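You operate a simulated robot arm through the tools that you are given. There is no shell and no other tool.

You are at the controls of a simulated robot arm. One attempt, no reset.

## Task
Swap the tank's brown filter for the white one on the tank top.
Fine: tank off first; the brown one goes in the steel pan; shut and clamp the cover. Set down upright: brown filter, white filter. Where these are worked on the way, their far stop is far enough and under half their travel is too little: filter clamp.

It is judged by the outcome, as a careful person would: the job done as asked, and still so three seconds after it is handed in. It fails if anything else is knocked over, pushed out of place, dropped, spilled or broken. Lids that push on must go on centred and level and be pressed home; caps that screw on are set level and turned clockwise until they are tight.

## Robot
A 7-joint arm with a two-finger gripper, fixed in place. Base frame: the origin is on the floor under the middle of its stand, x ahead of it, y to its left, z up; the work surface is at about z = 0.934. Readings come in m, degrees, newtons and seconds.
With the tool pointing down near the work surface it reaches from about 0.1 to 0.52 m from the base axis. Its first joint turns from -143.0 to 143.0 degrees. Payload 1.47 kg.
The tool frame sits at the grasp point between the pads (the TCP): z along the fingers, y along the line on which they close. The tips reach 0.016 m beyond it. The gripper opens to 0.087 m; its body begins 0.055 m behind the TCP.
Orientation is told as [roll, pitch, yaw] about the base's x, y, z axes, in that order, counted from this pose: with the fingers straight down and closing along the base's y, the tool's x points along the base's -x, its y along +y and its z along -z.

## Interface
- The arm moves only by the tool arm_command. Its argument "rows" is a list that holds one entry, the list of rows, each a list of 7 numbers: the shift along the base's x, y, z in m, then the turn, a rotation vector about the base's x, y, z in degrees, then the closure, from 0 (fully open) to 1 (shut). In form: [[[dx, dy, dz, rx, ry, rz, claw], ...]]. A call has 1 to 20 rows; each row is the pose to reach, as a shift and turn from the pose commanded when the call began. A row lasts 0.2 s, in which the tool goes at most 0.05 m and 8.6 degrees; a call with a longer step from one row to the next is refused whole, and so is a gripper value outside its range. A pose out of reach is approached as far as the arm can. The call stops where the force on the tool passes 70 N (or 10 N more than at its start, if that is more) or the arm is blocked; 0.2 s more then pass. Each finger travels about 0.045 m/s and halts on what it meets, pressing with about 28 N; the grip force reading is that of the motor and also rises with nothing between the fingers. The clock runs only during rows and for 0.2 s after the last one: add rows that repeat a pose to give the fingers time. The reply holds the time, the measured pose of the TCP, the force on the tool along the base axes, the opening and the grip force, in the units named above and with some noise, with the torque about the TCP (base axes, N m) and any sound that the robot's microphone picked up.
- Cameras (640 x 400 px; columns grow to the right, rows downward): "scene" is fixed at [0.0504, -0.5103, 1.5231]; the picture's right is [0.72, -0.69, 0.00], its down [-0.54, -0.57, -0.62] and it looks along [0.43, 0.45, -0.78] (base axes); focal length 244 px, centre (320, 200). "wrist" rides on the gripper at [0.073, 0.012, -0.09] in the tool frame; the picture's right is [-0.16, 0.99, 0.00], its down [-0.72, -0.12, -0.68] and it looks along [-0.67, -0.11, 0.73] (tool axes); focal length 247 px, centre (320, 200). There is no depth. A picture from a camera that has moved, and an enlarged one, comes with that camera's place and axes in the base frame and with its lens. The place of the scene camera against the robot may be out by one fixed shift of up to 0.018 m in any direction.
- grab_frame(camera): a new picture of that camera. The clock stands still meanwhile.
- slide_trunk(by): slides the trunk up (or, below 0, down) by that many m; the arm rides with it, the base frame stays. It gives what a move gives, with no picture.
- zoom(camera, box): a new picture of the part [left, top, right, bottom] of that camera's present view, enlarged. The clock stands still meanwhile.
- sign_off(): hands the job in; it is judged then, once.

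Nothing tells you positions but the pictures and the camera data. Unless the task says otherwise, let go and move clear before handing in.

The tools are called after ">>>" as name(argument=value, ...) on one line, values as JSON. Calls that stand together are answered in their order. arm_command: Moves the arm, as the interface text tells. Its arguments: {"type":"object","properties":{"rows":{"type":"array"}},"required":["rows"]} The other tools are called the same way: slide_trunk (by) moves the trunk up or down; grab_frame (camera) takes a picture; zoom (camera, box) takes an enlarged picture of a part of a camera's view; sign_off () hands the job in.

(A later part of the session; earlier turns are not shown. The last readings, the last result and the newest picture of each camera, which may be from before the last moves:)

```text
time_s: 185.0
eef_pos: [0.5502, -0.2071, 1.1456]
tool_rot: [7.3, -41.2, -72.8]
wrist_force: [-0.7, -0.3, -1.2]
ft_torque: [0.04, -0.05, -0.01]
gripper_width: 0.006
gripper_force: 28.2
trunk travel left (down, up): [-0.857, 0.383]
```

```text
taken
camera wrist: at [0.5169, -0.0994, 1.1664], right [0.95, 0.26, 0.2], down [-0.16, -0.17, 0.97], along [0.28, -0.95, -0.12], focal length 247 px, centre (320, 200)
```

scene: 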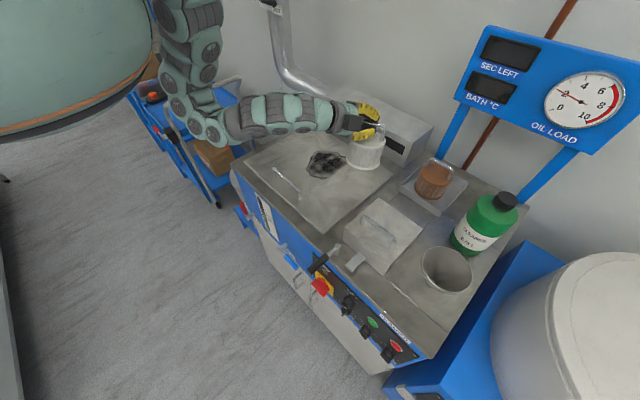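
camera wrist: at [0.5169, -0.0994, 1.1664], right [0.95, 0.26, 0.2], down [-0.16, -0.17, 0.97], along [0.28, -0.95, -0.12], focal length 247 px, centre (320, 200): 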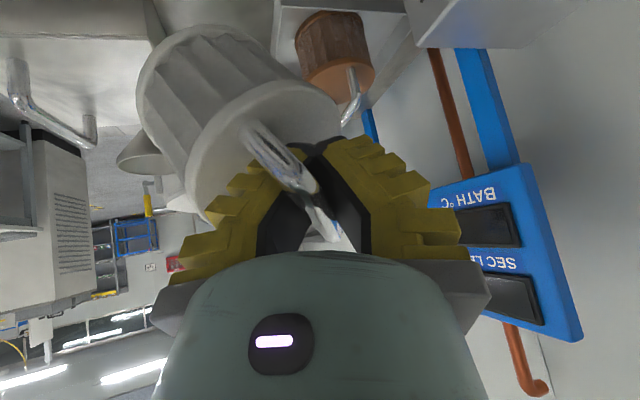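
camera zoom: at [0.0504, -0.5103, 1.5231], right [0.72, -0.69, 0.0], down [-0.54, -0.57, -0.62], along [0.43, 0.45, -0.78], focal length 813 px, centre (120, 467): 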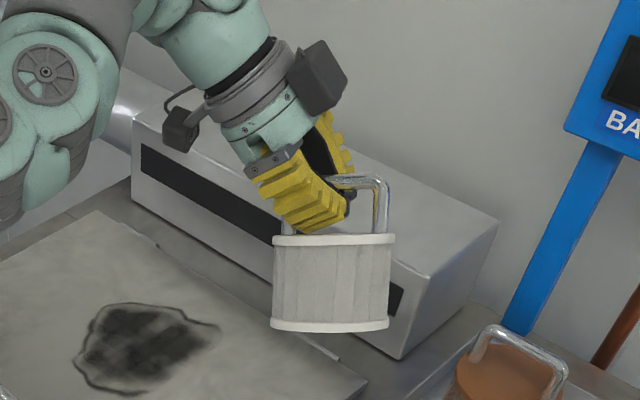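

The bar is level but the filter is rolled about it. I'll rotate about the bar axis to bring the filter upright, then check.

>>> arm_command(rows=[[[0, 0, 0, 3.1, -6.1, 0.4, 1.0], [0, 0, 0, 6.3, -12.1, 0.8, 1.0], [0, 0, 0, 9.4, -18.2, 1.2, 1.0], [0, 0, 0, 12.6, -24.2, 1.6, 1.0], [0, 0, 0, 15.7, -30.3, 2.0, 1.0]]])

>>> zoom(camera="scene", box=[310, 60, 450, 180])

>>> grab_frame(camera="wrist")

```text
time_s: 186.2
eef_pos: [0.5504, -0.2079, 1.1447]
tool_rot: [46.5, -28.4, -93.8]
wrist_force: [-0.6, 0.7, -1.1]
ft_torque: [0.02, -0.01, 0.03]
gripper_width: 0.0062
gripper_force: 27.6
trunk travel left (down, up): [-0.857, 0.383]
```

```text
3.33 times, centred on (380, 120) of scene
camera zoom: at [0.0504, -0.5103, 1.5231], right [0.72, -0.69, 0.0], down [-0.54, -0.57, -0.62], along [0.43, 0.45, -0.78], focal length 813 px, centre (120, 467)
```

zoom: 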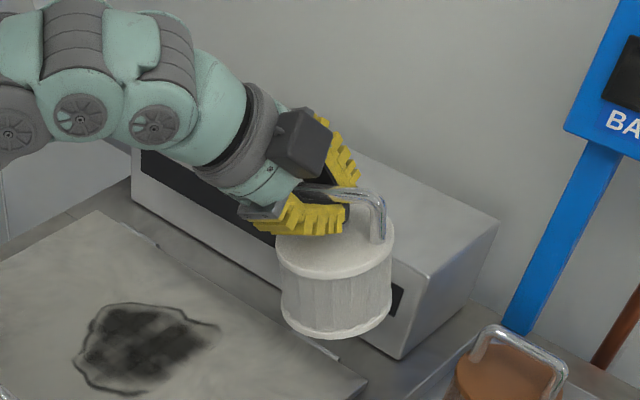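

```text
taken
camera wrist: at [0.5005, -0.1078, 1.173], right [0.69, 0.16, 0.7], down [-0.6, -0.41, 0.68], along [0.4, -0.9, -0.19], focal length 247 px, centre (320, 200)
```

wrist: 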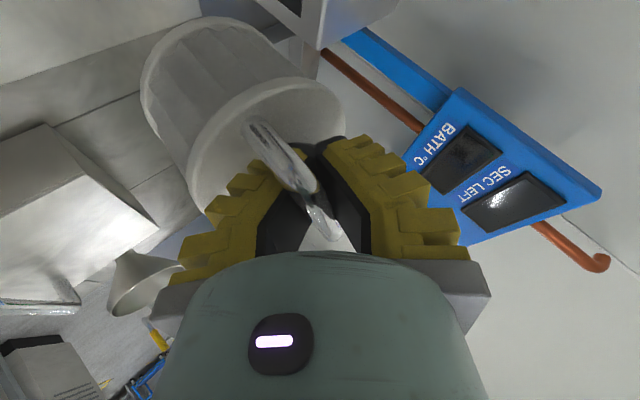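

>>> arm_command(rows=[[[0, 0, 0, 4.2, 7.0, 0, 1.0], [0, 0, 0, 8.4, 14.1, 0, 1.0]]])

>>> zoom(camera="scene", box=[310, 60, 450, 180])

>>> zoom(camera="wrist", box=[110, 0, 370, 230])

```text
time_s: 186.8
eef_pos: [0.5505, -0.2078, 1.1465]
tool_rot: [30.8, -20.2, -87.3]
wrist_force: [-0.1, -0.8, -1.5]
ft_torque: [0.04, 0.01, -0.02]
gripper_width: 0.0062
gripper_force: 28.1
trunk travel left (down, up): [-0.857, 0.383]
```

```text
3.33 times, centred on (380, 120) of scene
camera zoom: at [0.0504, -0.5103, 1.5231], right [0.72, -0.69, 0.0], down [-0.54, -0.57, -0.62], along [0.43, 0.45, -0.78], focal length 813 px, centre (120, 467)
```

zoom: 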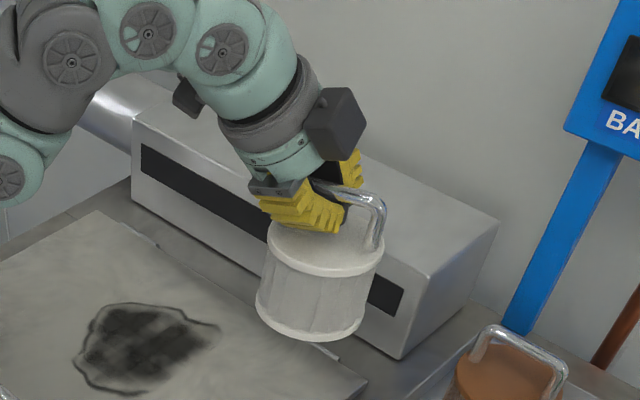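

```text
1.74 times, centred on (240, 115) of wrist
camera zoom: at [0.5105, -0.1139, 1.1993], right [0.85, 0.07, 0.53], down [-0.42, -0.52, 0.74], along [0.32, -0.85, -0.41], focal length 430 px, centre (459, 348)
```

zoom: 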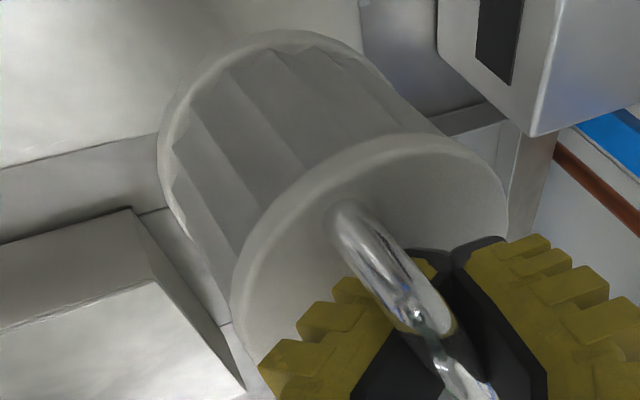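

The filter is now upright with the tool at a 36° tilt. I'll set it down on the lid here so I can reopen the cover with the hand free.

>>> slide_trunk(by=-0.085)

>>> slide_trunk(by=-0.007)

>>> zoom(camera="scene", box=[310, 80, 450, 200])

```text
time_s: 188.0
eef_pos: [0.5499, -0.2079, 1.061]
tool_rot: [30.8, -20.2, -87.3]
wrist_force: [0.3, -1.2, -1.8]
ft_torque: [0.0, 0.0, 0.0]
gripper_width: 0.0063
gripper_force: 28.2
trunk travel left (down, up): [-0.772, 0.468]
```

```text
time_s: 188.6
eef_pos: [0.5505, -0.2086, 1.0541]
tool_rot: [30.8, -20.2, -87.3]
wrist_force: [-0.6, -0.1, -1.4]
ft_torque: [0.01, -0.01, 0.02]
gripper_width: 0.006
gripper_force: 28.4
trunk travel left (down, up): [-0.765, 0.475]
```

```text
3.33 times, centred on (380, 140) of scene
camera zoom: at [0.0504, -0.5103, 1.5231], right [0.72, -0.69, 0.0], down [-0.54, -0.57, -0.62], along [0.43, 0.45, -0.78], focal length 813 px, centre (120, 400)
```

zoom: 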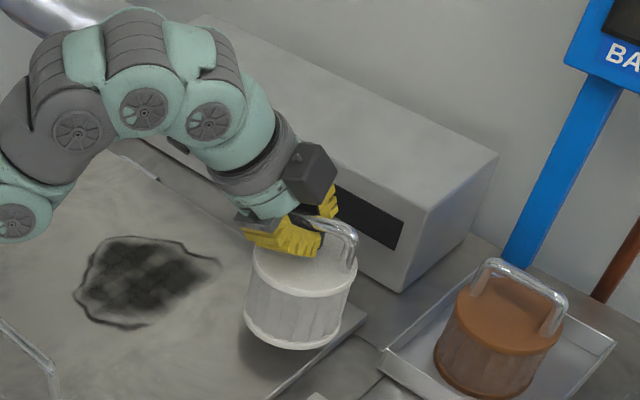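

>>> arm_command(rows=[[[-0.006, 0.007, 0, 0, 0, 0, 1.0], [-0.012, 0.014, 0, 0, 0, 0, 1.0]]])

>>> slide_trunk(by=-0.003)

>>> slide_trunk(by=-0.003)

```text
time_s: 189.2
eef_pos: [0.5478, -0.2088, 1.0543]
tool_rot: [30.9, -20.2, -87.3]
wrist_force: [0.8, 0.3, -1.7]
ft_torque: [-0.01, 0.01, 0.02]
gripper_width: 0.0063
gripper_force: 27.6
out of reach, approached as far as the arm can: row 1, 2
trunk travel left (down, up): [-0.765, 0.475]
```

```text
time_s: 189.7
eef_pos: [0.5507, -0.2067, 1.0515]
tool_rot: [30.8, -20.2, -87.3]
wrist_force: [-0.1, -0.6, -1.7]
ft_torque: [0.04, -0.03, 0.0]
gripper_width: 0.0058
gripper_force: 28.1
trunk travel left (down, up): [-0.762, 0.478]
```

```text
time_s: 190.2
eef_pos: [0.549, -0.2079, 1.0482]
tool_rot: [30.8, -20.1, -87.3]
wrist_force: [0.6, -0.2, -2.2]
ft_torque: [-0.01, -0.04, 0.0]
gripper_width: 0.006
gripper_force: 28.0
trunk travel left (down, up): [-0.759, 0.481]
```

>>> slide_trunk(by=-0.004)

>>> slide_trunk(by=-0.003)

>>> zoom(camera="scene", box=[330, 100, 430, 190])

```text
time_s: 190.7
eef_pos: [0.5484, -0.2074, 1.0447]
tool_rot: [30.8, -20.1, -87.3]
wrist_force: [-0.6, -0.8, -1.9]
ft_torque: [0.0, -0.03, 0.0]
gripper_width: 0.006
gripper_force: 28.5
trunk travel left (down, up): [-0.755, 0.485]
```

```text
time_s: 191.2
eef_pos: [0.5504, -0.208, 1.0421]
tool_rot: [30.8, -20.2, -87.3]
wrist_force: [-0.4, -0.4, -1.7]
ft_torque: [0.01, 0.0, 0.0]
gripper_width: 0.0059
gripper_force: 28.1
trunk travel left (down, up): [-0.752, 0.488]
```

```text
4.44 times, centred on (380, 145) of scene
camera zoom: at [0.0504, -0.5103, 1.5231], right [0.72, -0.69, 0.0], down [-0.54, -0.57, -0.62], along [0.43, 0.45, -0.78], focal length 1084 px, centre (53, 444)
```

zoom: 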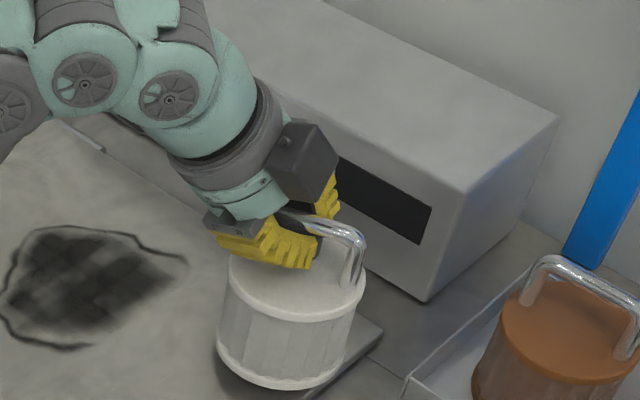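

>>> slide_trunk(by=-0.004)

>>> slide_trunk(by=-0.004)

>>> slide_trunk(by=-0.004)

```text
time_s: 191.8
eef_pos: [0.5492, -0.2072, 1.0372]
tool_rot: [30.8, -20.3, -87.2]
wrist_force: [-0.7, 0.1, -1.4]
ft_torque: [0.0, 0.02, 0.04]
gripper_width: 0.006
gripper_force: 27.9
trunk travel left (down, up): [-0.748, 0.492]
```

```text
time_s: 192.3
eef_pos: [0.5498, -0.2081, 1.0337]
tool_rot: [30.8, -20.2, -87.3]
wrist_force: [0.1, -0.8, -1.3]
ft_torque: [0.02, -0.02, -0.01]
gripper_width: 0.0062
gripper_force: 27.7
trunk travel left (down, up): [-0.744, 0.496]
```

```text
time_s: 192.8
eef_pos: [0.5501, -0.2086, 1.0297]
tool_rot: [31.1, -20.4, -87.4]
wrist_force: [-2.2, -1.3, 10.0]
ft_torque: [0.08, 0.06, 0.03]
gripper_width: 0.0002
gripper_force: 28.0
trunk travel left (down, up): [-0.74, 0.5]
```

>>> zoom(camera="scene", box=[330, 100, 430, 190])

>>> grab_frame(camera="wrist")

```text
4.44 times, centred on (380, 145) of scene
camera zoom: at [0.0504, -0.5103, 1.5231], right [0.72, -0.69, 0.0], down [-0.54, -0.57, -0.62], along [0.43, 0.45, -0.78], focal length 1084 px, centre (53, 444)
```

zoom: 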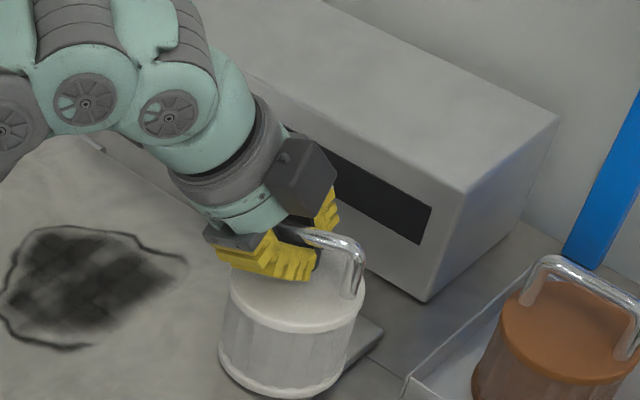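

```text
taken
camera wrist: at [0.511, -0.1149, 1.0832], right [0.84, 0.07, 0.53], down [-0.43, -0.52, 0.74], along [0.32, -0.85, -0.41], focal length 247 px, centre (320, 200)
```

wrist: 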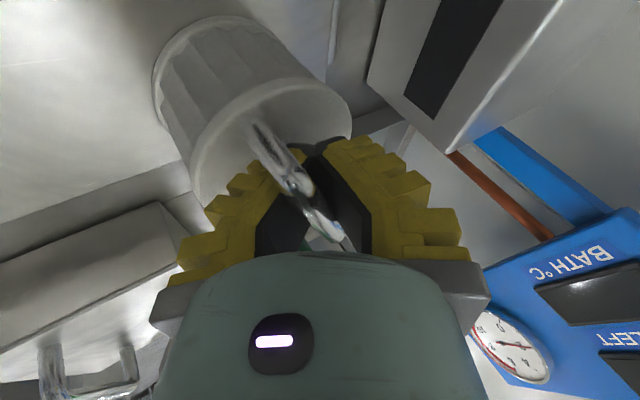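

The filter is on the lid and the bar has slid deeper between the fingers. I'll open up and back out along the tool axis.

>>> arm_command(rows=[[[0, 0, 0.001, 0, 0, 0, 0.8], [0, 0, 0.002, 0, 0, 0, 0.62], [0, 0, 0.002, 0, 0, 0, 0.6]]])

>>> grab_frame(camera="wrist")

>>> zoom(camera="scene", box=[330, 100, 430, 190])

```text
time_s: 193.6
eef_pos: [0.5523, -0.2082, 1.0347]
tool_rot: [31.1, -20.4, -87.4]
wrist_force: [6.2, 1.2, 20.4]
ft_torque: [0.09, 0.21, -0.04]
gripper_width: 0.0356
gripper_force: 0.0
trunk travel left (down, up): [-0.74, 0.5]
```

```text
taken
camera wrist: at [0.5134, -0.1147, 1.0868], right [0.84, 0.07, 0.53], down [-0.43, -0.52, 0.74], along [0.33, -0.85, -0.41], focal length 247 px, centre (320, 200)
```

wrist: 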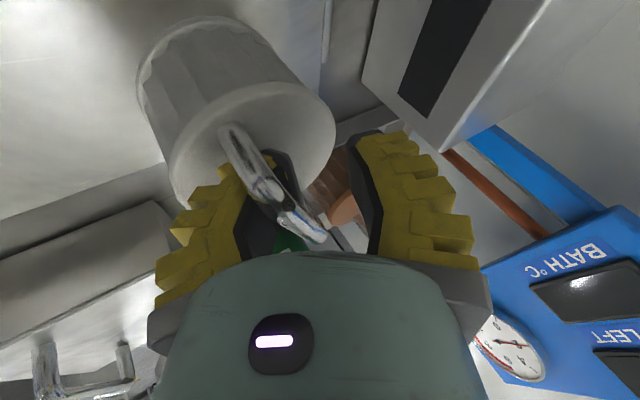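

```text
4.44 times, centred on (380, 145) of scene
camera zoom: at [0.0504, -0.5103, 1.5231], right [0.72, -0.69, 0.0], down [-0.54, -0.57, -0.62], along [0.43, 0.45, -0.78], focal length 1084 px, centre (53, 444)
```

zoom: 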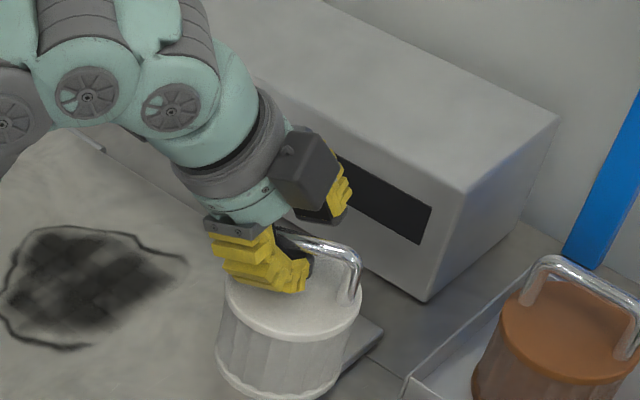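

>>> slide_trunk(by=0.008)

>>> grab_frame(camera="wrist")

>>> zoom(camera="scene", box=[330, 100, 430, 190])

```text
time_s: 194.2
eef_pos: [0.5476, -0.2072, 1.0369]
tool_rot: [30.6, -20.1, -87.2]
wrist_force: [0.6, 1.4, 2.3]
ft_torque: [0.11, -0.13, 0.02]
gripper_width: 0.0412
gripper_force: 1.3
trunk travel left (down, up): [-0.748, 0.492]
```

```text
taken
camera wrist: at [0.5101, -0.1137, 1.0912], right [0.85, 0.06, 0.53], down [-0.42, -0.52, 0.74], along [0.32, -0.85, -0.41], focal length 247 px, centre (320, 200)
```

wrist: 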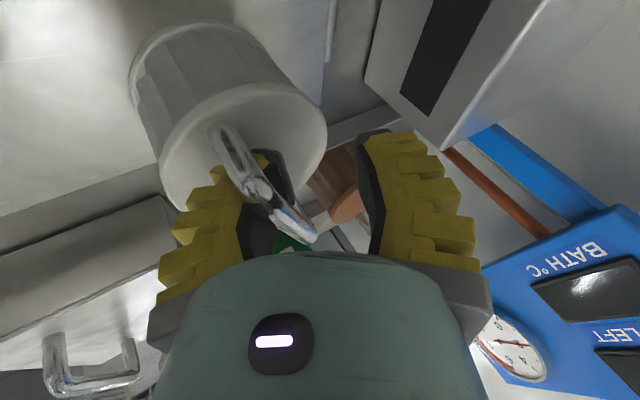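

```text
4.44 times, centred on (380, 145) of scene
camera zoom: at [0.0504, -0.5103, 1.5231], right [0.72, -0.69, 0.0], down [-0.54, -0.57, -0.62], along [0.43, 0.45, -0.78], focal length 1084 px, centre (53, 444)
```

zoom: 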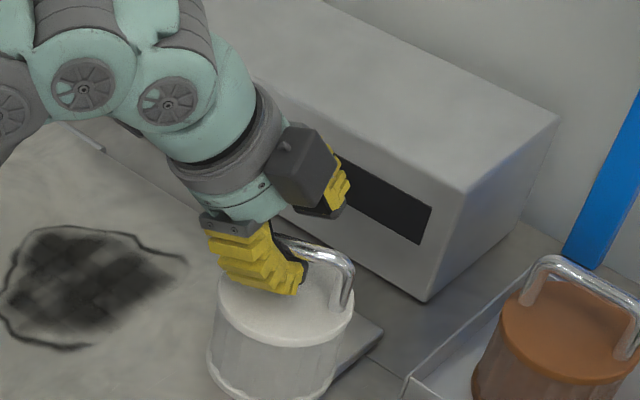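

>>> arm_command(rows=[[[-0.002, 0, 0.003, 2.98, 6.64, 1.18, 0.58], [-0.005, 0, 0.005, 5.96, 13.3, 2.36, 0.58]]])

>>> grab_frame(camera="wrist")

>>> zoom(camera="scene", box=[330, 100, 430, 190])

```text
time_s: 194.8
eef_pos: [0.547, -0.2157, 1.0422]
tool_rot: [20.9, -14.6, -84.3]
wrist_force: [-0.1, 0.2, 0.2]
ft_torque: [0.01, -0.02, -0.01]
gripper_width: 0.0424
gripper_force: 4.2
out of reach, approached as far as the arm can: row 1, 2
trunk travel left (down, up): [-0.748, 0.492]
```

```text
taken
camera wrist: at [0.5181, -0.1269, 1.1097], right [0.92, 0.03, 0.38], down [-0.3, -0.58, 0.76], along [0.24, -0.81, -0.53], focal length 247 px, centre (320, 200)
```

wrist: 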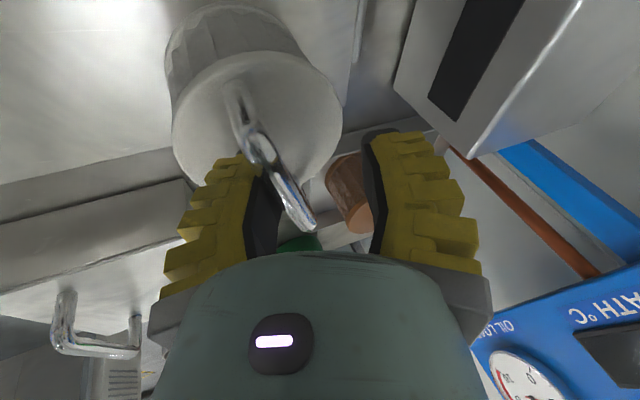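

```text
4.44 times, centred on (380, 145) of scene
camera zoom: at [0.0504, -0.5103, 1.5231], right [0.72, -0.69, 0.0], down [-0.54, -0.57, -0.62], along [0.43, 0.45, -0.78], focal length 1084 px, centre (53, 444)
```

zoom: 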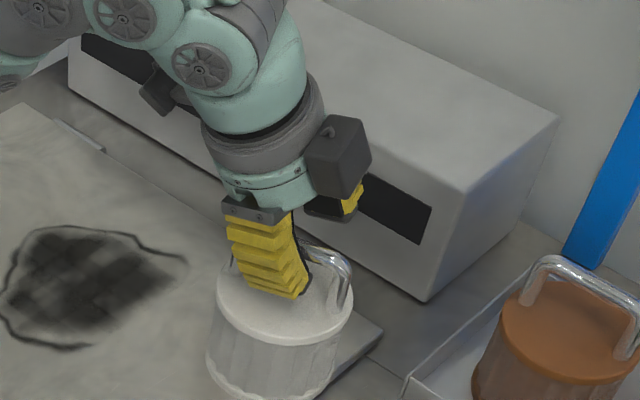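

>>> arm_command(rows=[[[-0.004, 0.002, 0.003, 2.98, 6.64, 1.18, 0.58], [-0.008, 0.004, 0.005, 5.96, 13.3, 2.36, 0.58], [-0.012, 0.006, 0.006, 8.9, 19.9, 3.5, 0.58]]])

>>> grab_frame(camera="wrist")

>>> zoom(camera="scene", box=[330, 100, 430, 190])

```text
time_s: 195.6
eef_pos: [0.5268, -0.2017, 1.0299]
tool_rot: [-0.3, -0.2, -75.7]
wrist_force: [-0.8, -0.6, -0.2]
ft_torque: [0.03, 0.0, 0.02]
gripper_width: 0.0428
gripper_force: 4.2
out of reach, approached as far as the arm can: row 3
trunk travel left (down, up): [-0.748, 0.492]
```

```text
taken
camera wrist: at [0.5221, -0.1286, 1.1192], right [1.0, 0.09, 0.0], down [0.07, -0.73, 0.68], along [0.06, -0.68, -0.73], focal length 247 px, centre (320, 200)
```

wrist: 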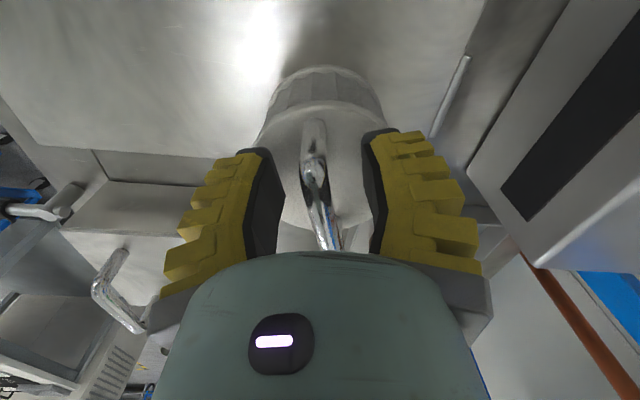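

```text
4.44 times, centred on (380, 145) of scene
camera zoom: at [0.0504, -0.5103, 1.5231], right [0.72, -0.69, 0.0], down [-0.54, -0.57, -0.62], along [0.43, 0.45, -0.78], focal length 1084 px, centre (53, 444)
```

zoom: 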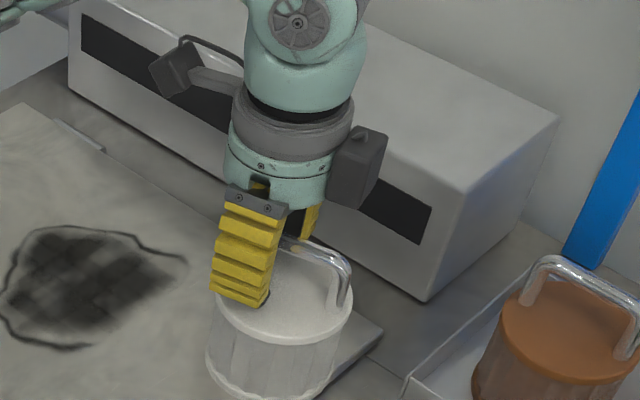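

The tool is now vertical with the bar squarely centred and no contact. I'll lift straight off, leaving the white filter standing on the lid, and go reopen the cover by its tab.

>>> slide_trunk(by=0.06)

>>> zoom(camera="wrist", box=[200, 20, 440, 260])

>>> slide_trunk(by=0.1)

>>> grab_frame(camera="scene")

>>> grab_frame(camera="wrist")

```text
time_s: 196.6
eef_pos: [0.5277, -0.2002, 1.0905]
tool_rot: [-0.1, -0.3, -75.6]
wrist_force: [1.0, 0.6, -0.4]
ft_torque: [0.0, 0.01, 0.01]
gripper_width: 0.0425
gripper_force: 4.7
trunk travel left (down, up): [-0.808, 0.432]
```

```text
1.67 times, centred on (320, 140) of wrist
camera zoom: at [0.5223, -0.1287, 1.1792], right [1.0, 0.09, 0.0], down [0.07, -0.73, 0.68], along [0.06, -0.68, -0.73], focal length 412 px, centre (320, 300)
```

zoom: 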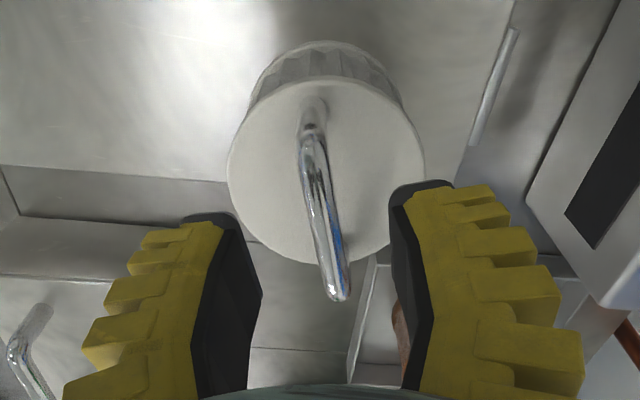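

```text
time_s: 197.9
eef_pos: [0.5283, -0.2008, 1.1912]
tool_rot: [-0.1, -0.2, -75.6]
wrist_force: [-0.1, 0.8, -0.6]
ft_torque: [0.01, 0.0, -0.01]
gripper_width: 0.0424
gripper_force: 3.8
trunk travel left (down, up): [-0.908, 0.332]
```

```text
taken
```

scene: 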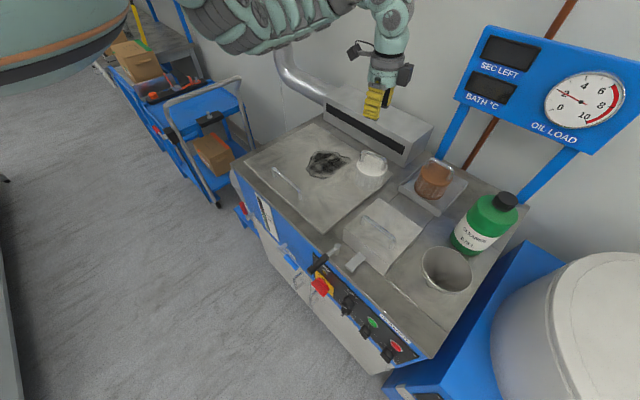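

```text
taken
camera wrist: at [0.5223, -0.1287, 1.2792], right [1.0, 0.09, 0.0], down [0.07, -0.73, 0.68], along [0.06, -0.68, -0.73], focal length 247 px, centre (320, 200)
```

wrist: 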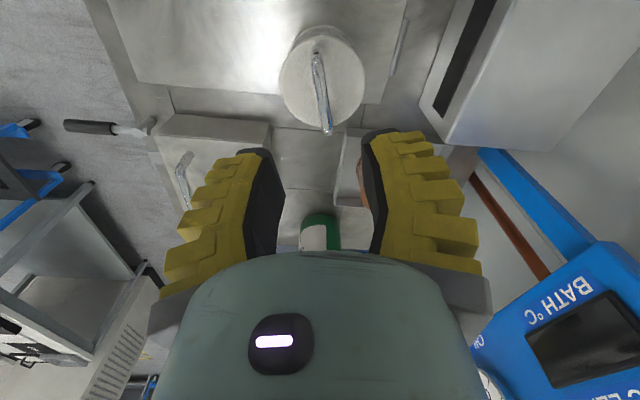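

The white filter stands steadily on the lid. I'll go over to the cover's tab with the fingers closing along y.

>>> arm_command(rows=[[[-0.02, -0.01, 0.0, 0, 0, 7.5, 0.58], [-0.045, -0.025, 0.0, 0, 0, 15, 0.58], [-0.07, -0.045, 0.0, 0, 0, 22.6, 0.58], [-0.095, -0.065, 0.0, 0, 0, 30.2, 0.58], [-0.12, -0.085, -0.01, 0, 0, 37.8, 0.58], [-0.145, -0.105, -0.02, 0, 0, 45.4, 0.58], [-0.17, -0.125, -0.03, 0, 0, 53, 0.58], [-0.195, -0.145, -0.045, 0, 0, 60.6, 0.58], [-0.22, -0.16, -0.06, 0, 0, 68.2, 0.58], [-0.247, -0.175, -0.08, 0, 0, 75.6, 0.58]]])

>>> grab_frame(camera="wrist")

```text
time_s: 200.1
eef_pos: [0.2815, -0.3762, 1.1079]
tool_rot: [0.0, -0.3, 0.2]
wrist_force: [0.2, -0.9, -0.1]
ft_torque: [0.02, 0.04, 0.06]
gripper_width: 0.0425
gripper_force: 4.3
trunk travel left (down, up): [-0.908, 0.332]
```

```text
taken
camera wrist: at [0.2086, -0.3662, 1.1989], right [0.15, 0.99, 0.0], down [0.72, -0.11, 0.68], along [0.68, -0.11, -0.73], focal length 247 px, centre (320, 200)
```

wrist: 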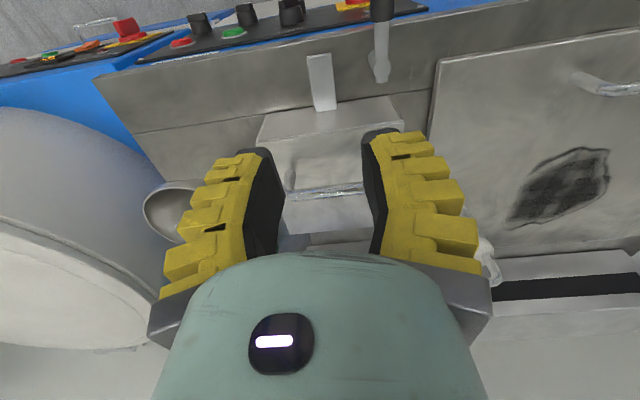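

>>> slide_trunk(by=-0.031)

>>> arm_command(rows=[[[0, -0.001, -0.03, 0, 0, 0, 0.7], [0, -0.0018, -0.06, 0, 0, 0, 0.7], [0, -0.0018, -0.085, 0, 0, 0, 0.7]]])

>>> grab_frame(camera="wrist")

```text
time_s: 200.9
eef_pos: [0.2802, -0.3757, 1.0784]
tool_rot: [0.0, -0.2, -0.1]
wrist_force: [0.9, -0.4, -0.8]
ft_torque: [0.0, -0.04, 0.03]
gripper_width: 0.0423
gripper_force: 4.2
trunk travel left (down, up): [-0.877, 0.363]
```

```text
time_s: 201.7
eef_pos: [0.2807, -0.378, 0.993]
tool_rot: [-0.1, -0.2, 0.0]
wrist_force: [-0.5, 0.4, 0.0]
ft_torque: [0.02, 0.01, 0.0]
gripper_width: 0.0326
gripper_force: 5.0
trunk travel left (down, up): [-0.877, 0.363]
```

```text
taken
camera wrist: at [0.2093, -0.3676, 1.0827], right [0.16, 0.99, 0.0], down [0.72, -0.11, 0.68], along [0.67, -0.11, -0.73], focal length 247 px, centre (320, 200)
```

wrist: 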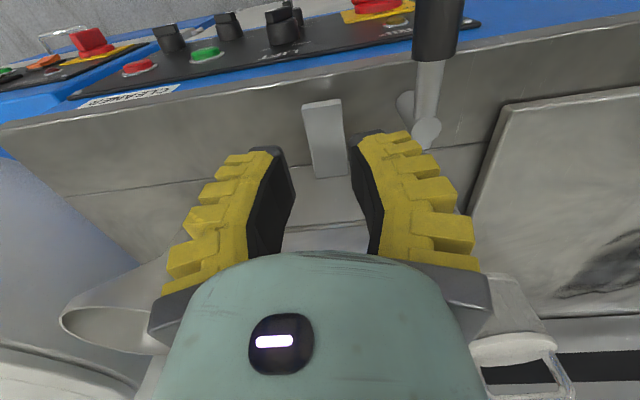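

>>> arm_command(rows=[[[0, 0.001, -0.02, 0, 0, 0, 0.7], [0.001, 0.0015, -0.036, 0, 0, 0, 0.7], [0.001, 0.0015, -0.042, 0, 0, 0, 0.7], [0.001, 0.0015, -0.042, 0, 0, 0, 0.85], [0.001, 0.0015, -0.042, 0, 0, 0, 0.95], [0.001, 0.0015, -0.042, 0, 0, 0, 0.95]]])

>>> grab_frame(camera="wrist")

```text
time_s: 203.1
eef_pos: [0.2812, -0.3765, 0.9521]
tool_rot: [-0.1, -0.2, 0.1]
wrist_force: [-5.1, 15.8, 27.5]
ft_torque: [0.46, -0.27, -0.21]
gripper_width: 0.0087
gripper_force: 30.1
trunk travel left (down, up): [-0.877, 0.363]
```

```text
taken
camera wrist: at [0.2098, -0.3656, 1.0424], right [0.16, 0.99, 0.0], down [0.72, -0.12, 0.68], along [0.67, -0.11, -0.73], focal length 247 px, centre (320, 200)
```

wrist: 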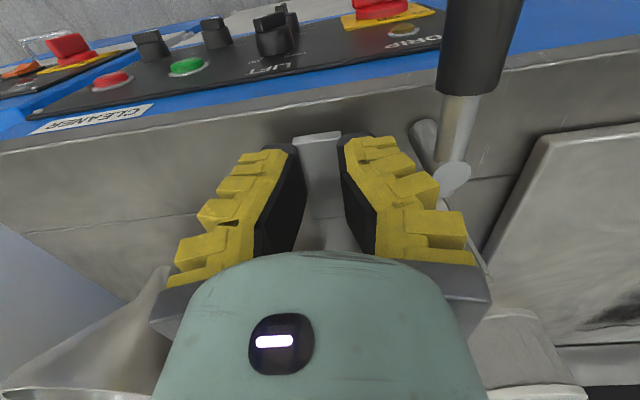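

>>> arm_command(rows=[[[0.0003, 0, 0.004, 0, 0, 0, 0.95], [0.001, 0, 0.009, 0, 0, 0, 0.95], [0.003, 0, 0.016, 0, 0, 0, 0.95], [0.0055, 0, 0.026, 0, 0, 0, 0.95]]])

>>> grab_frame(camera="wrist")

>>> zoom(camera="scene", box=[290, 150, 470, 290])

```text
time_s: 204.1
eef_pos: [0.2868, -0.3772, 0.9782]
tool_rot: [-0.1, -0.3, 0.0]
wrist_force: [0.7, 0.5, -0.1]
ft_torque: [0.02, 0.03, -0.02]
gripper_width: 0.0115
gripper_force: 4.7
trunk travel left (down, up): [-0.877, 0.363]
```

```text
taken
camera wrist: at [0.2151, -0.3662, 1.0673], right [0.16, 0.99, 0.0], down [0.72, -0.11, 0.68], along [0.67, -0.11, -0.73], focal length 247 px, centre (320, 200)
```

wrist: 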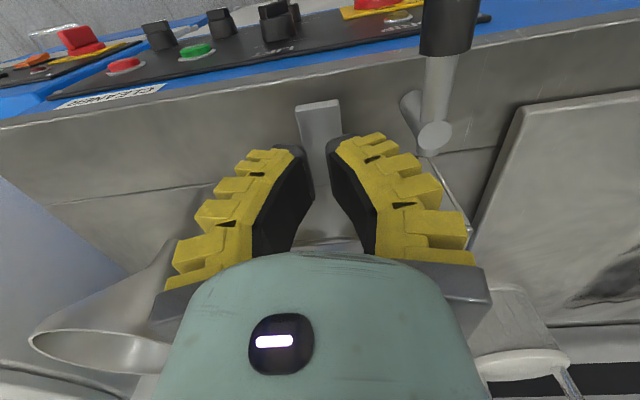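

```text
2.86 times, centred on (380, 220) of scene
camera zoom: at [0.0504, -0.5103, 1.5231], right [0.72, -0.69, 0.0], down [-0.54, -0.57, -0.62], along [0.43, 0.45, -0.78], focal length 697 px, centre (149, 143)
```

zoom: 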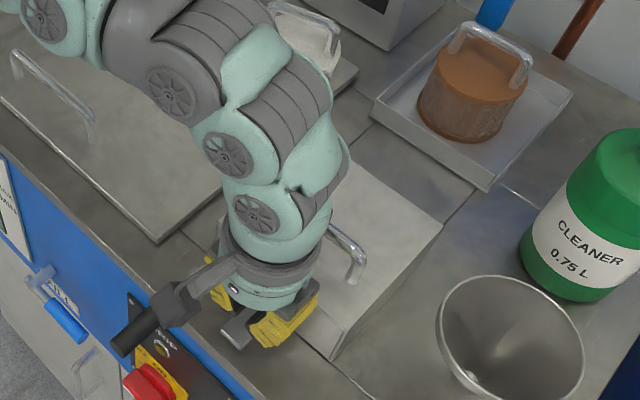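

The tab slipped out—too little of it to hold the cover's weight from above. I'll use the handle bar again, which worked for opening, gripping it at the fingertips for more clearance. First I'll raise and turn the hand to close along x.

>>> arm_command(rows=[[[0, 0, 0.01, 0, 0, 0, 0.7], [0.002, 0, 0.04, 0, 0, 0, 0.6], [0.006, 0, 0.08, 0, 0, 0, 0.55], [0.015, 0, 0.11, 0, 0, 0, 0.55]]])

>>> arm_command(rows=[[[0.006, 0, 0.005, 0, 0, 8.2, 0.55], [0.012, 0, 0.01, 0, 0, 16.4, 0.55], [0.018, 0, 0.015, 0, 0, 24.6, 0.55], [0.024, 0, 0.02, 0, 0, 32.8, 0.55], [0.03, 0, 0.025, 0, 0, 41, 0.55], [0.036, 0, 0.03, 0, 0, 49.2, 0.55], [0.042, 0, 0.03, 0, 0, 57.4, 0.55], [0.048, 0, 0.03, 0, 0, 65.6, 0.55], [0.054, 0, 0.03, 0, 0, 73.8, 0.55], [0.058, 0, 0.03, 0, 0, 82, 0.55], [0.062, 0, 0.03, 0, 0, 90, 0.55]]])

>>> grab_frame(camera="wrist")

```text
time_s: 205.1
eef_pos: [0.3019, -0.3773, 1.0877]
tool_rot: [-0.1, -0.3, 0.1]
wrist_force: [-0.5, -0.4, 0.0]
ft_torque: [-0.02, -0.02, 0.0]
gripper_width: 0.0449
gripper_force: 4.0
trunk travel left (down, up): [-0.877, 0.363]
```

```text
time_s: 207.5
eef_pos: [0.3646, -0.3775, 1.1175]
tool_rot: [-0.2, -0.2, 90.2]
wrist_force: [0.5, 0.1, 0.4]
ft_torque: [0.03, -0.01, 0.01]
gripper_width: 0.0448
gripper_force: 4.2
trunk travel left (down, up): [-0.877, 0.363]
```

```text
taken
camera wrist: at [0.3539, -0.4514, 1.2073], right [-0.99, 0.15, 0.0], down [0.11, 0.72, 0.68], along [0.11, 0.67, -0.73], focal length 247 px, centre (320, 200)
```

wrist: 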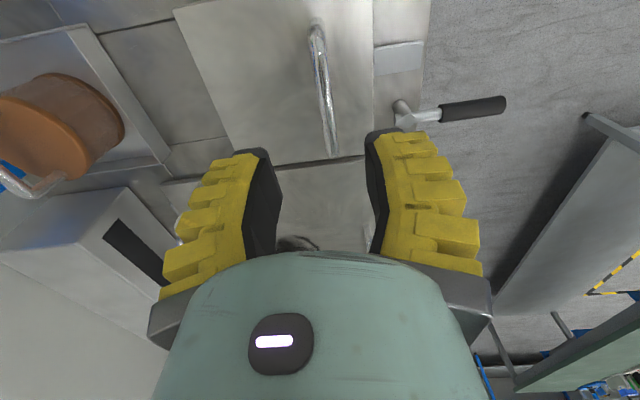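

>>> arm_command(rows=[[[-0.001, 0, 0.02, 0, 0, 0, 0.6], [-0.003, 0, 0.04, 0, 0, 0, 0.65], [-0.003, 0, 0.04, 0, 0, 0, 0.65]]])

>>> slide_trunk(by=-0.09)

>>> grab_frame(camera="wrist")

>>> zoom(camera="scene", box=[310, 150, 450, 270])

```text
time_s: 208.3
eef_pos: [0.3624, -0.3764, 1.1579]
tool_rot: [-0.1, -0.2, 90.0]
wrist_force: [-0.2, 0.3, 0.0]
ft_torque: [-0.04, -0.03, -0.02]
gripper_width: 0.036
gripper_force: 4.8
trunk travel left (down, up): [-0.877, 0.363]
```

```text
time_s: 209.6
eef_pos: [0.3615, -0.3766, 1.0675]
tool_rot: [-0.1, -0.1, 89.9]
wrist_force: [0.3, -0.4, -0.3]
ft_torque: [0.04, 0.01, 0.01]
gripper_width: 0.0365
gripper_force: 4.7
trunk travel left (down, up): [-0.787, 0.453]
```

```text
taken
camera wrist: at [0.3508, -0.4512, 1.1577], right [-0.99, 0.16, 0.0], down [0.11, 0.72, 0.68], along [0.11, 0.67, -0.73], focal length 247 px, centre (320, 200)
```

wrist: 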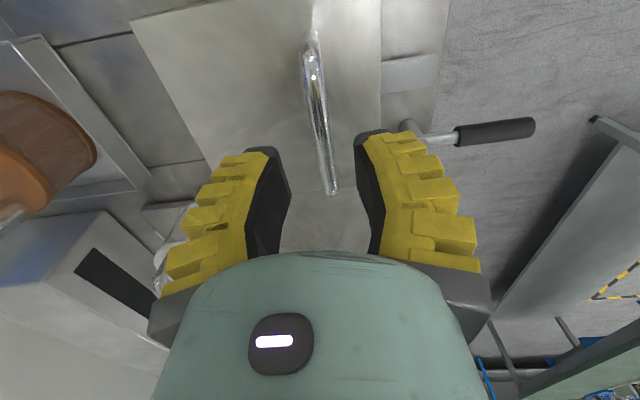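

```text
3.33 times, centred on (380, 210) of scene
camera zoom: at [0.0504, -0.5103, 1.5231], right [0.72, -0.69, 0.0], down [-0.54, -0.57, -0.62], along [0.43, 0.45, -0.78], focal length 813 px, centre (120, 167)
```

zoom: 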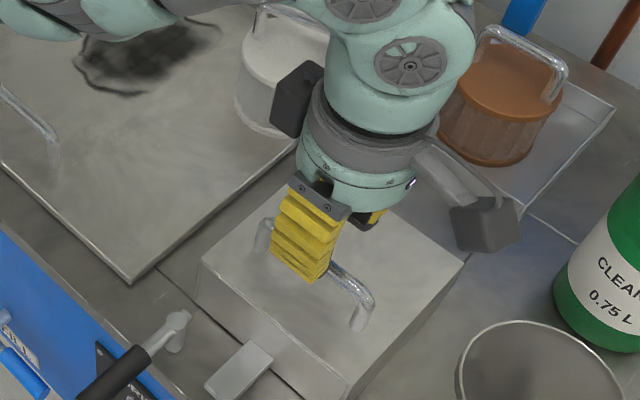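

>>> arm_command(rows=[[[0, -0.002, -0.012, 0, 0, 0, 0.65], [-0.0005, -0.004, -0.0245, 0, 0, 0, 0.65], [-0.0005, -0.004, -0.0245, 0, 0, 0, 0.85], [-0.0005, -0.004, -0.0245, 0, 0, 0, 1.0], [-0.0005, -0.004, -0.0245, 0, 0, 0, 1.0]]])

>>> grab_frame(camera="wrist")

```text
time_s: 210.8
eef_pos: [0.3613, -0.3812, 1.0433]
tool_rot: [-0.1, -0.1, 90.0]
wrist_force: [0.3, -0.7, 0.2]
ft_torque: [0.01, -0.01, -0.03]
gripper_width: 0.0
gripper_force: 19.7
trunk travel left (down, up): [-0.787, 0.453]
```

```text
taken
camera wrist: at [0.3497, -0.4553, 1.1333], right [-0.99, 0.16, 0.0], down [0.11, 0.72, 0.68], along [0.11, 0.67, -0.73], focal length 247 px, centre (320, 200)
```

wrist: 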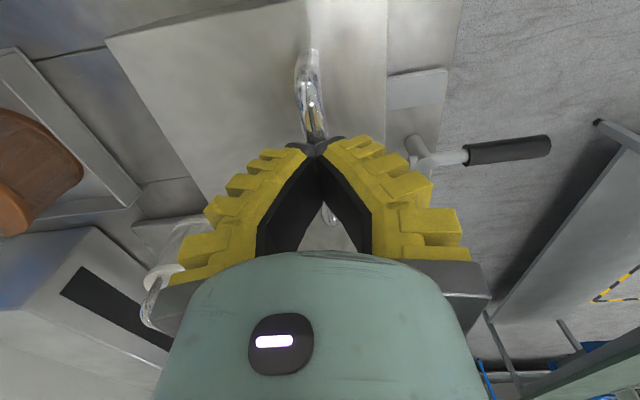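

The fingers closed above the bar—it's lower than my last estimate (≈1.017, as I first found). I'll reopen and go lower.

>>> arm_command(rows=[[[0, 0, 0.004, 0, 0, 0, 0.8], [0, 0, 0.004, 0, 0, 0, 0.65], [0, 0, 0.004, 0, 0, 0, 0.65], [-0.0005, 0.002, -0.01, 0, 0, 0, 0.65], [-0.0005, 0.002, -0.021, 0, 0, 0, 0.65], [-0.0005, 0.002, -0.021, 0, 0, 0, 0.85], [-0.0005, 0.002, -0.021, 0, 0, 0, 1.0], [-0.0005, 0.002, -0.021, 0, 0, 0, 1.0]]])

>>> grab_frame(camera="wrist")

```text
time_s: 212.6
eef_pos: [0.3606, -0.3784, 1.0219]
tool_rot: [-0.1, -0.1, 90.0]
wrist_force: [0.5, -0.5, -3.2]
ft_torque: [0.03, -0.01, 0.0]
gripper_width: 0.0072
gripper_force: 25.9
trunk travel left (down, up): [-0.787, 0.453]
```

```text
taken
camera wrist: at [0.3496, -0.4529, 1.1121], right [-0.99, 0.16, 0.0], down [0.11, 0.72, 0.68], along [0.11, 0.67, -0.73], focal length 247 px, centre (320, 200)
```

wrist: 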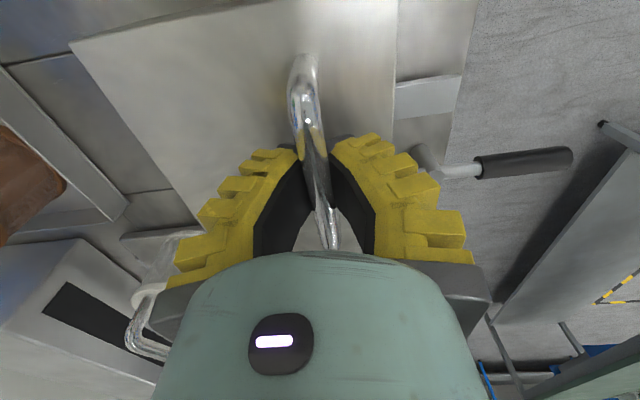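

Now the bar is gripped near the fingertips. I'll open the cover again along the known arc.

>>> arm_command(rows=[[[0.004, 0, 0.0035, 0, 0, 0, 1.0], [0.0083, 0, 0.0072, 0, 0, 0, 1.0], [0.012, 0, 0.011, 0, 0, 0, 1.0], [0.0157, 0, 0.0147, 0, 0, 0, 1.0], [0.0197, 0, 0.0182, 0, 0, 0, 1.0], [0.0237, 0, 0.0216, 0, 0, 0, 1.0], [0.0322, 0, 0.0277, 0, 0, 0, 1.0], [0.0413, 0, 0.0331, 0, 0, 0, 1.0], [0.0508, 0, 0.0377, 0, 0, 0, 1.0]]])

>>> zoom(camera="scene", box=[310, 140, 470, 270])

```text
time_s: 214.6
eef_pos: [0.4107, -0.3779, 1.0602]
tool_rot: [-0.1, -0.2, 90.0]
wrist_force: [9.0, -4.0, -21.9]
ft_torque: [0.0, 0.06, -0.02]
gripper_width: 0.006
gripper_force: 29.7
trunk travel left (down, up): [-0.787, 0.453]
```

```text
3.08 times, centred on (390, 205) of scene
camera zoom: at [0.0504, -0.5103, 1.5231], right [0.72, -0.69, 0.0], down [-0.54, -0.57, -0.62], along [0.43, 0.45, -0.78], focal length 751 px, centre (105, 185)
```

zoom: 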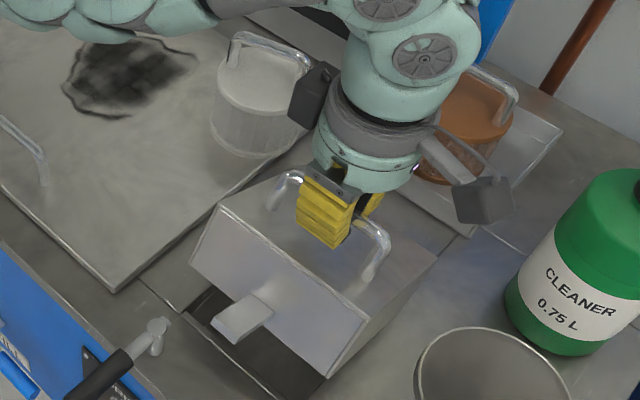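

>>> arm_command(rows=[[[0.0099, 0, 0.0037, 0, 0, 0, 1.0], [0.0201, 0, 0.0066, 0, 0, 0, 1.0], [0.0304, 0, 0.0086, 0, 0, 0, 1.0], [0.0409, 0, 0.0096, 0, 0, 0, 1.0], [0.0515, 0, 0.0097, 0, 0, 0, 1.0], [0.062, 0, 0.009, 0, 0, 0, 1.0], [0.0724, 0, 0.0072, 0, 0, 0, 1.0]]])

>>> zoom(camera="scene", box=[320, 130, 480, 260])

```text
time_s: 216.2
eef_pos: [0.4821, -0.3774, 1.066]
tool_rot: [-0.1, -0.3, 90.0]
wrist_force: [-1.0, -2.0, -12.4]
ft_torque: [0.1, 0.1, -0.04]
gripper_width: 0.0057
gripper_force: 29.6
trunk travel left (down, up): [-0.787, 0.453]
```

```text
3.08 times, centred on (400, 195) of scene
camera zoom: at [0.0504, -0.5103, 1.5231], right [0.72, -0.69, 0.0], down [-0.54, -0.57, -0.62], along [0.43, 0.45, -0.78], focal length 751 px, centre (74, 215)
```

zoom: 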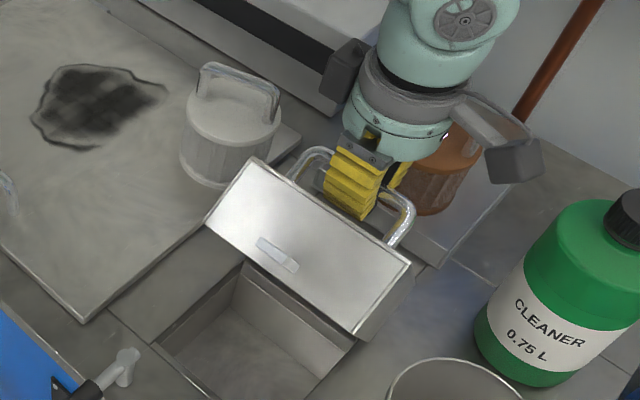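

>>> arm_command(rows=[[[0.0103, 0, -0.0026, 0, 0, 0, 1.0], [0.0202, 0, -0.0061, 0, 0, 0, 1.0], [0.0299, 0, -0.0104, 0, 0, 0, 1.0], [0.0345, 0, -0.013, 0, 0, 0, 1.0]]])

>>> zoom(camera="scene", box=[330, 120, 490, 250])

>>> grab_frame(camera="wrist")

```text
time_s: 217.2
eef_pos: [0.5166, -0.3769, 1.0532]
tool_rot: [0.1, -0.4, 90.0]
wrist_force: [-3.8, 0.2, -13.5]
ft_torque: [-0.11, -0.02, 0.04]
gripper_width: 0.006
gripper_force: 29.6
trunk travel left (down, up): [-0.787, 0.453]
```

```text
3.08 times, centred on (410, 185) of scene
camera zoom: at [0.0504, -0.5103, 1.5231], right [0.72, -0.69, 0.0], down [-0.54, -0.57, -0.62], along [0.43, 0.45, -0.78], focal length 751 px, centre (43, 246)
```

zoom: 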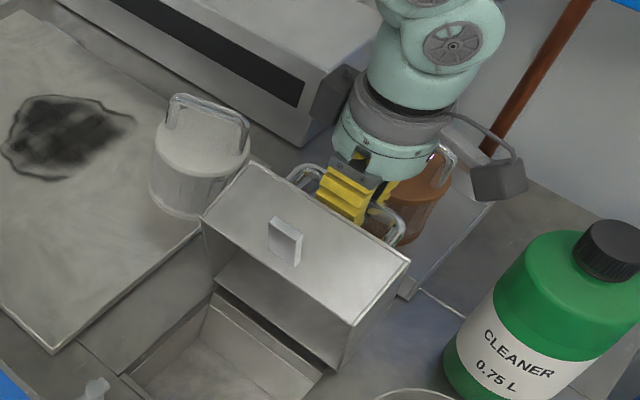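

```text
taken
camera wrist: at [0.5061, -0.4525, 1.142], right [-0.99, 0.16, 0.0], down [0.12, 0.72, 0.68], along [0.11, 0.68, -0.73], focal length 247 px, centre (320, 200)
```

wrist: 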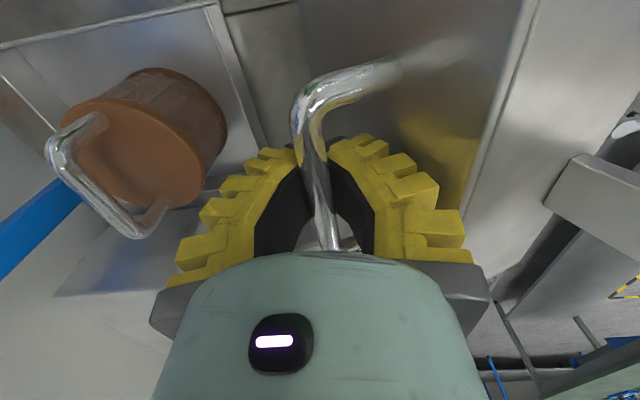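

>>> arm_command(rows=[[[0.0046, 0, -0.0026, 0, 0, 0, 1.0], [0.009, 0, -0.0055, 0, 0, 0, 1.0], [0.0133, 0, -0.0085, 0, 0, 0, 1.0], [0.0175, 0, -0.0118, 0, 0, 0, 1.0], [0.0215, 0, -0.0152, 0, 0, 0, 1.0]]])

>>> zoom(camera="scene", box=[330, 120, 490, 250])

```text
time_s: 218.3
eef_pos: [0.5393, -0.3778, 1.0379]
tool_rot: [-0.1, -0.1, 90.0]
wrist_force: [-2.0, 3.7, -6.1]
ft_torque: [-0.04, 0.0, 0.04]
gripper_width: 0.0062
gripper_force: 29.5
trunk travel left (down, up): [-0.787, 0.453]
```

```text
3.08 times, centred on (410, 185) of scene
camera zoom: at [0.0504, -0.5103, 1.5231], right [0.72, -0.69, 0.0], down [-0.54, -0.57, -0.62], along [0.43, 0.45, -0.78], focal length 751 px, centre (43, 246)
```

zoom: 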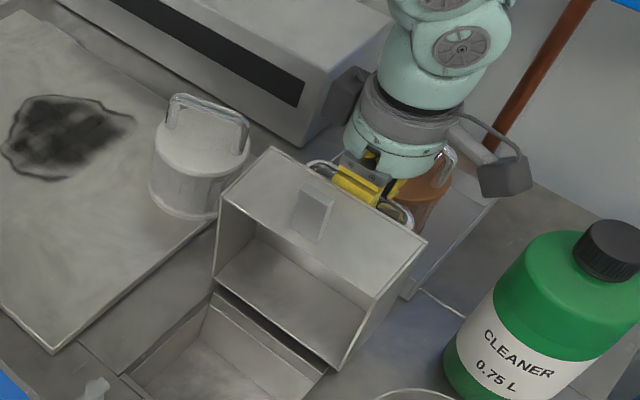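

>>> arm_command(rows=[[[0.004, 0, -0.003, 0, 0, 0, 1.0], [0.006, 0, -0.005, 0, 0, 0, 0.85], [0.006, 0, -0.004, 0, 0, 0, 0.78], [0.006, 0, 0.01, 0, 0, 0, 0.78], [0.006, 0, 0.04, 0, 0, 0, 0.78], [0.006, 0, 0.08, 0, 0, 0, 0.78]]])

>>> slide_trunk(by=0.1)

>>> grab_frame(camera="scene")

>>> grab_frame(camera="wrist")

```text
time_s: 219.8
eef_pos: [0.5454, -0.3781, 1.1195]
tool_rot: [-0.1, -0.4, 90.0]
wrist_force: [-0.3, -0.1, 0.3]
ft_torque: [-0.02, -0.01, -0.01]
gripper_width: 0.0258
gripper_force: 4.5
trunk travel left (down, up): [-0.787, 0.453]
```

```text
time_s: 221.1
eef_pos: [0.5453, -0.3789, 1.2192]
tool_rot: [-0.1, -0.2, 90.0]
wrist_force: [-0.8, -0.3, 0.4]
ft_torque: [0.0, -0.01, 0.02]
gripper_width: 0.0256
gripper_force: 5.1
trunk travel left (down, up): [-0.887, 0.353]
```

```text
taken
```

scene: 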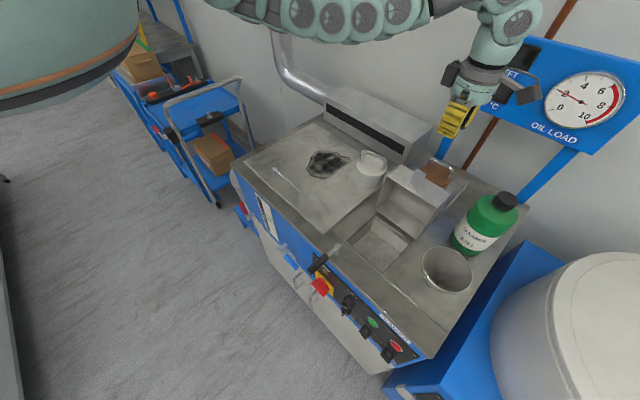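

```text
taken
camera wrist: at [0.5356, -0.4532, 1.3084], right [-0.99, 0.16, 0.0], down [0.11, 0.72, 0.68], along [0.11, 0.67, -0.73], focal length 247 px, centre (320, 200)
```

wrist: 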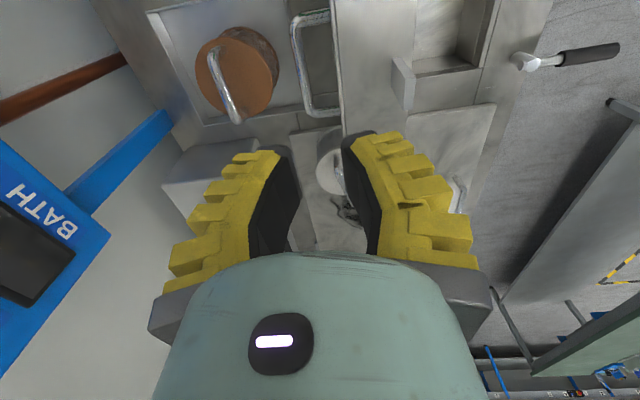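

The cover is open and resting. Now I'll go over the white filter on the lid with the fingers set across its bar.

>>> arm_command(rows=[[[-0.003, 0.03, 0.0, 0, 0, 3, 0.6], [-0.006, 0.065, 0.0, 0, 0, 6, 0.6], [-0.009, 0.1, -0.005, 0, 0, 9, 0.6], [-0.012, 0.135, -0.01, 0, 0, 12, 0.6], [-0.015, 0.164, -0.015, 0, 0, 14.3, 0.6]]])

>>> grab_frame(camera="wrist")

```text
time_s: 222.3
eef_pos: [0.5357, -0.2314, 1.1702]
tool_rot: [-0.2, -0.2, 103.1]
wrist_force: [0.0, 0.8, 0.5]
ft_torque: [-0.01, 0.0, 0.02]
gripper_width: 0.0405
gripper_force: 4.8
out of reach, approached as far as the arm can: row 2, 3, 4, 5
trunk travel left (down, up): [-0.887, 0.353]
```

```text
taken
camera wrist: at [0.5418, -0.3068, 1.2604], right [-1.0, -0.07, 0.0], down [-0.05, 0.73, 0.68], along [-0.05, 0.68, -0.73], focal length 247 px, centre (320, 200)
```

wrist: 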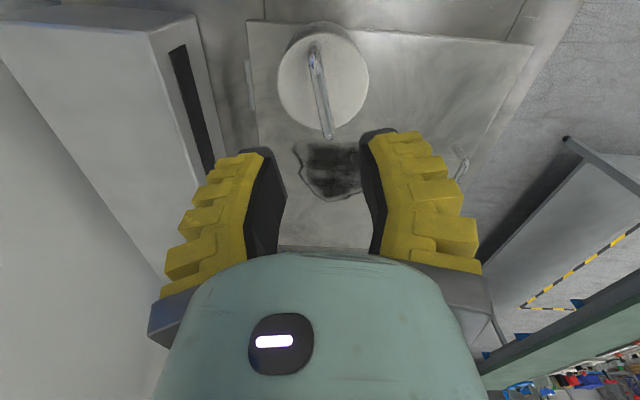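

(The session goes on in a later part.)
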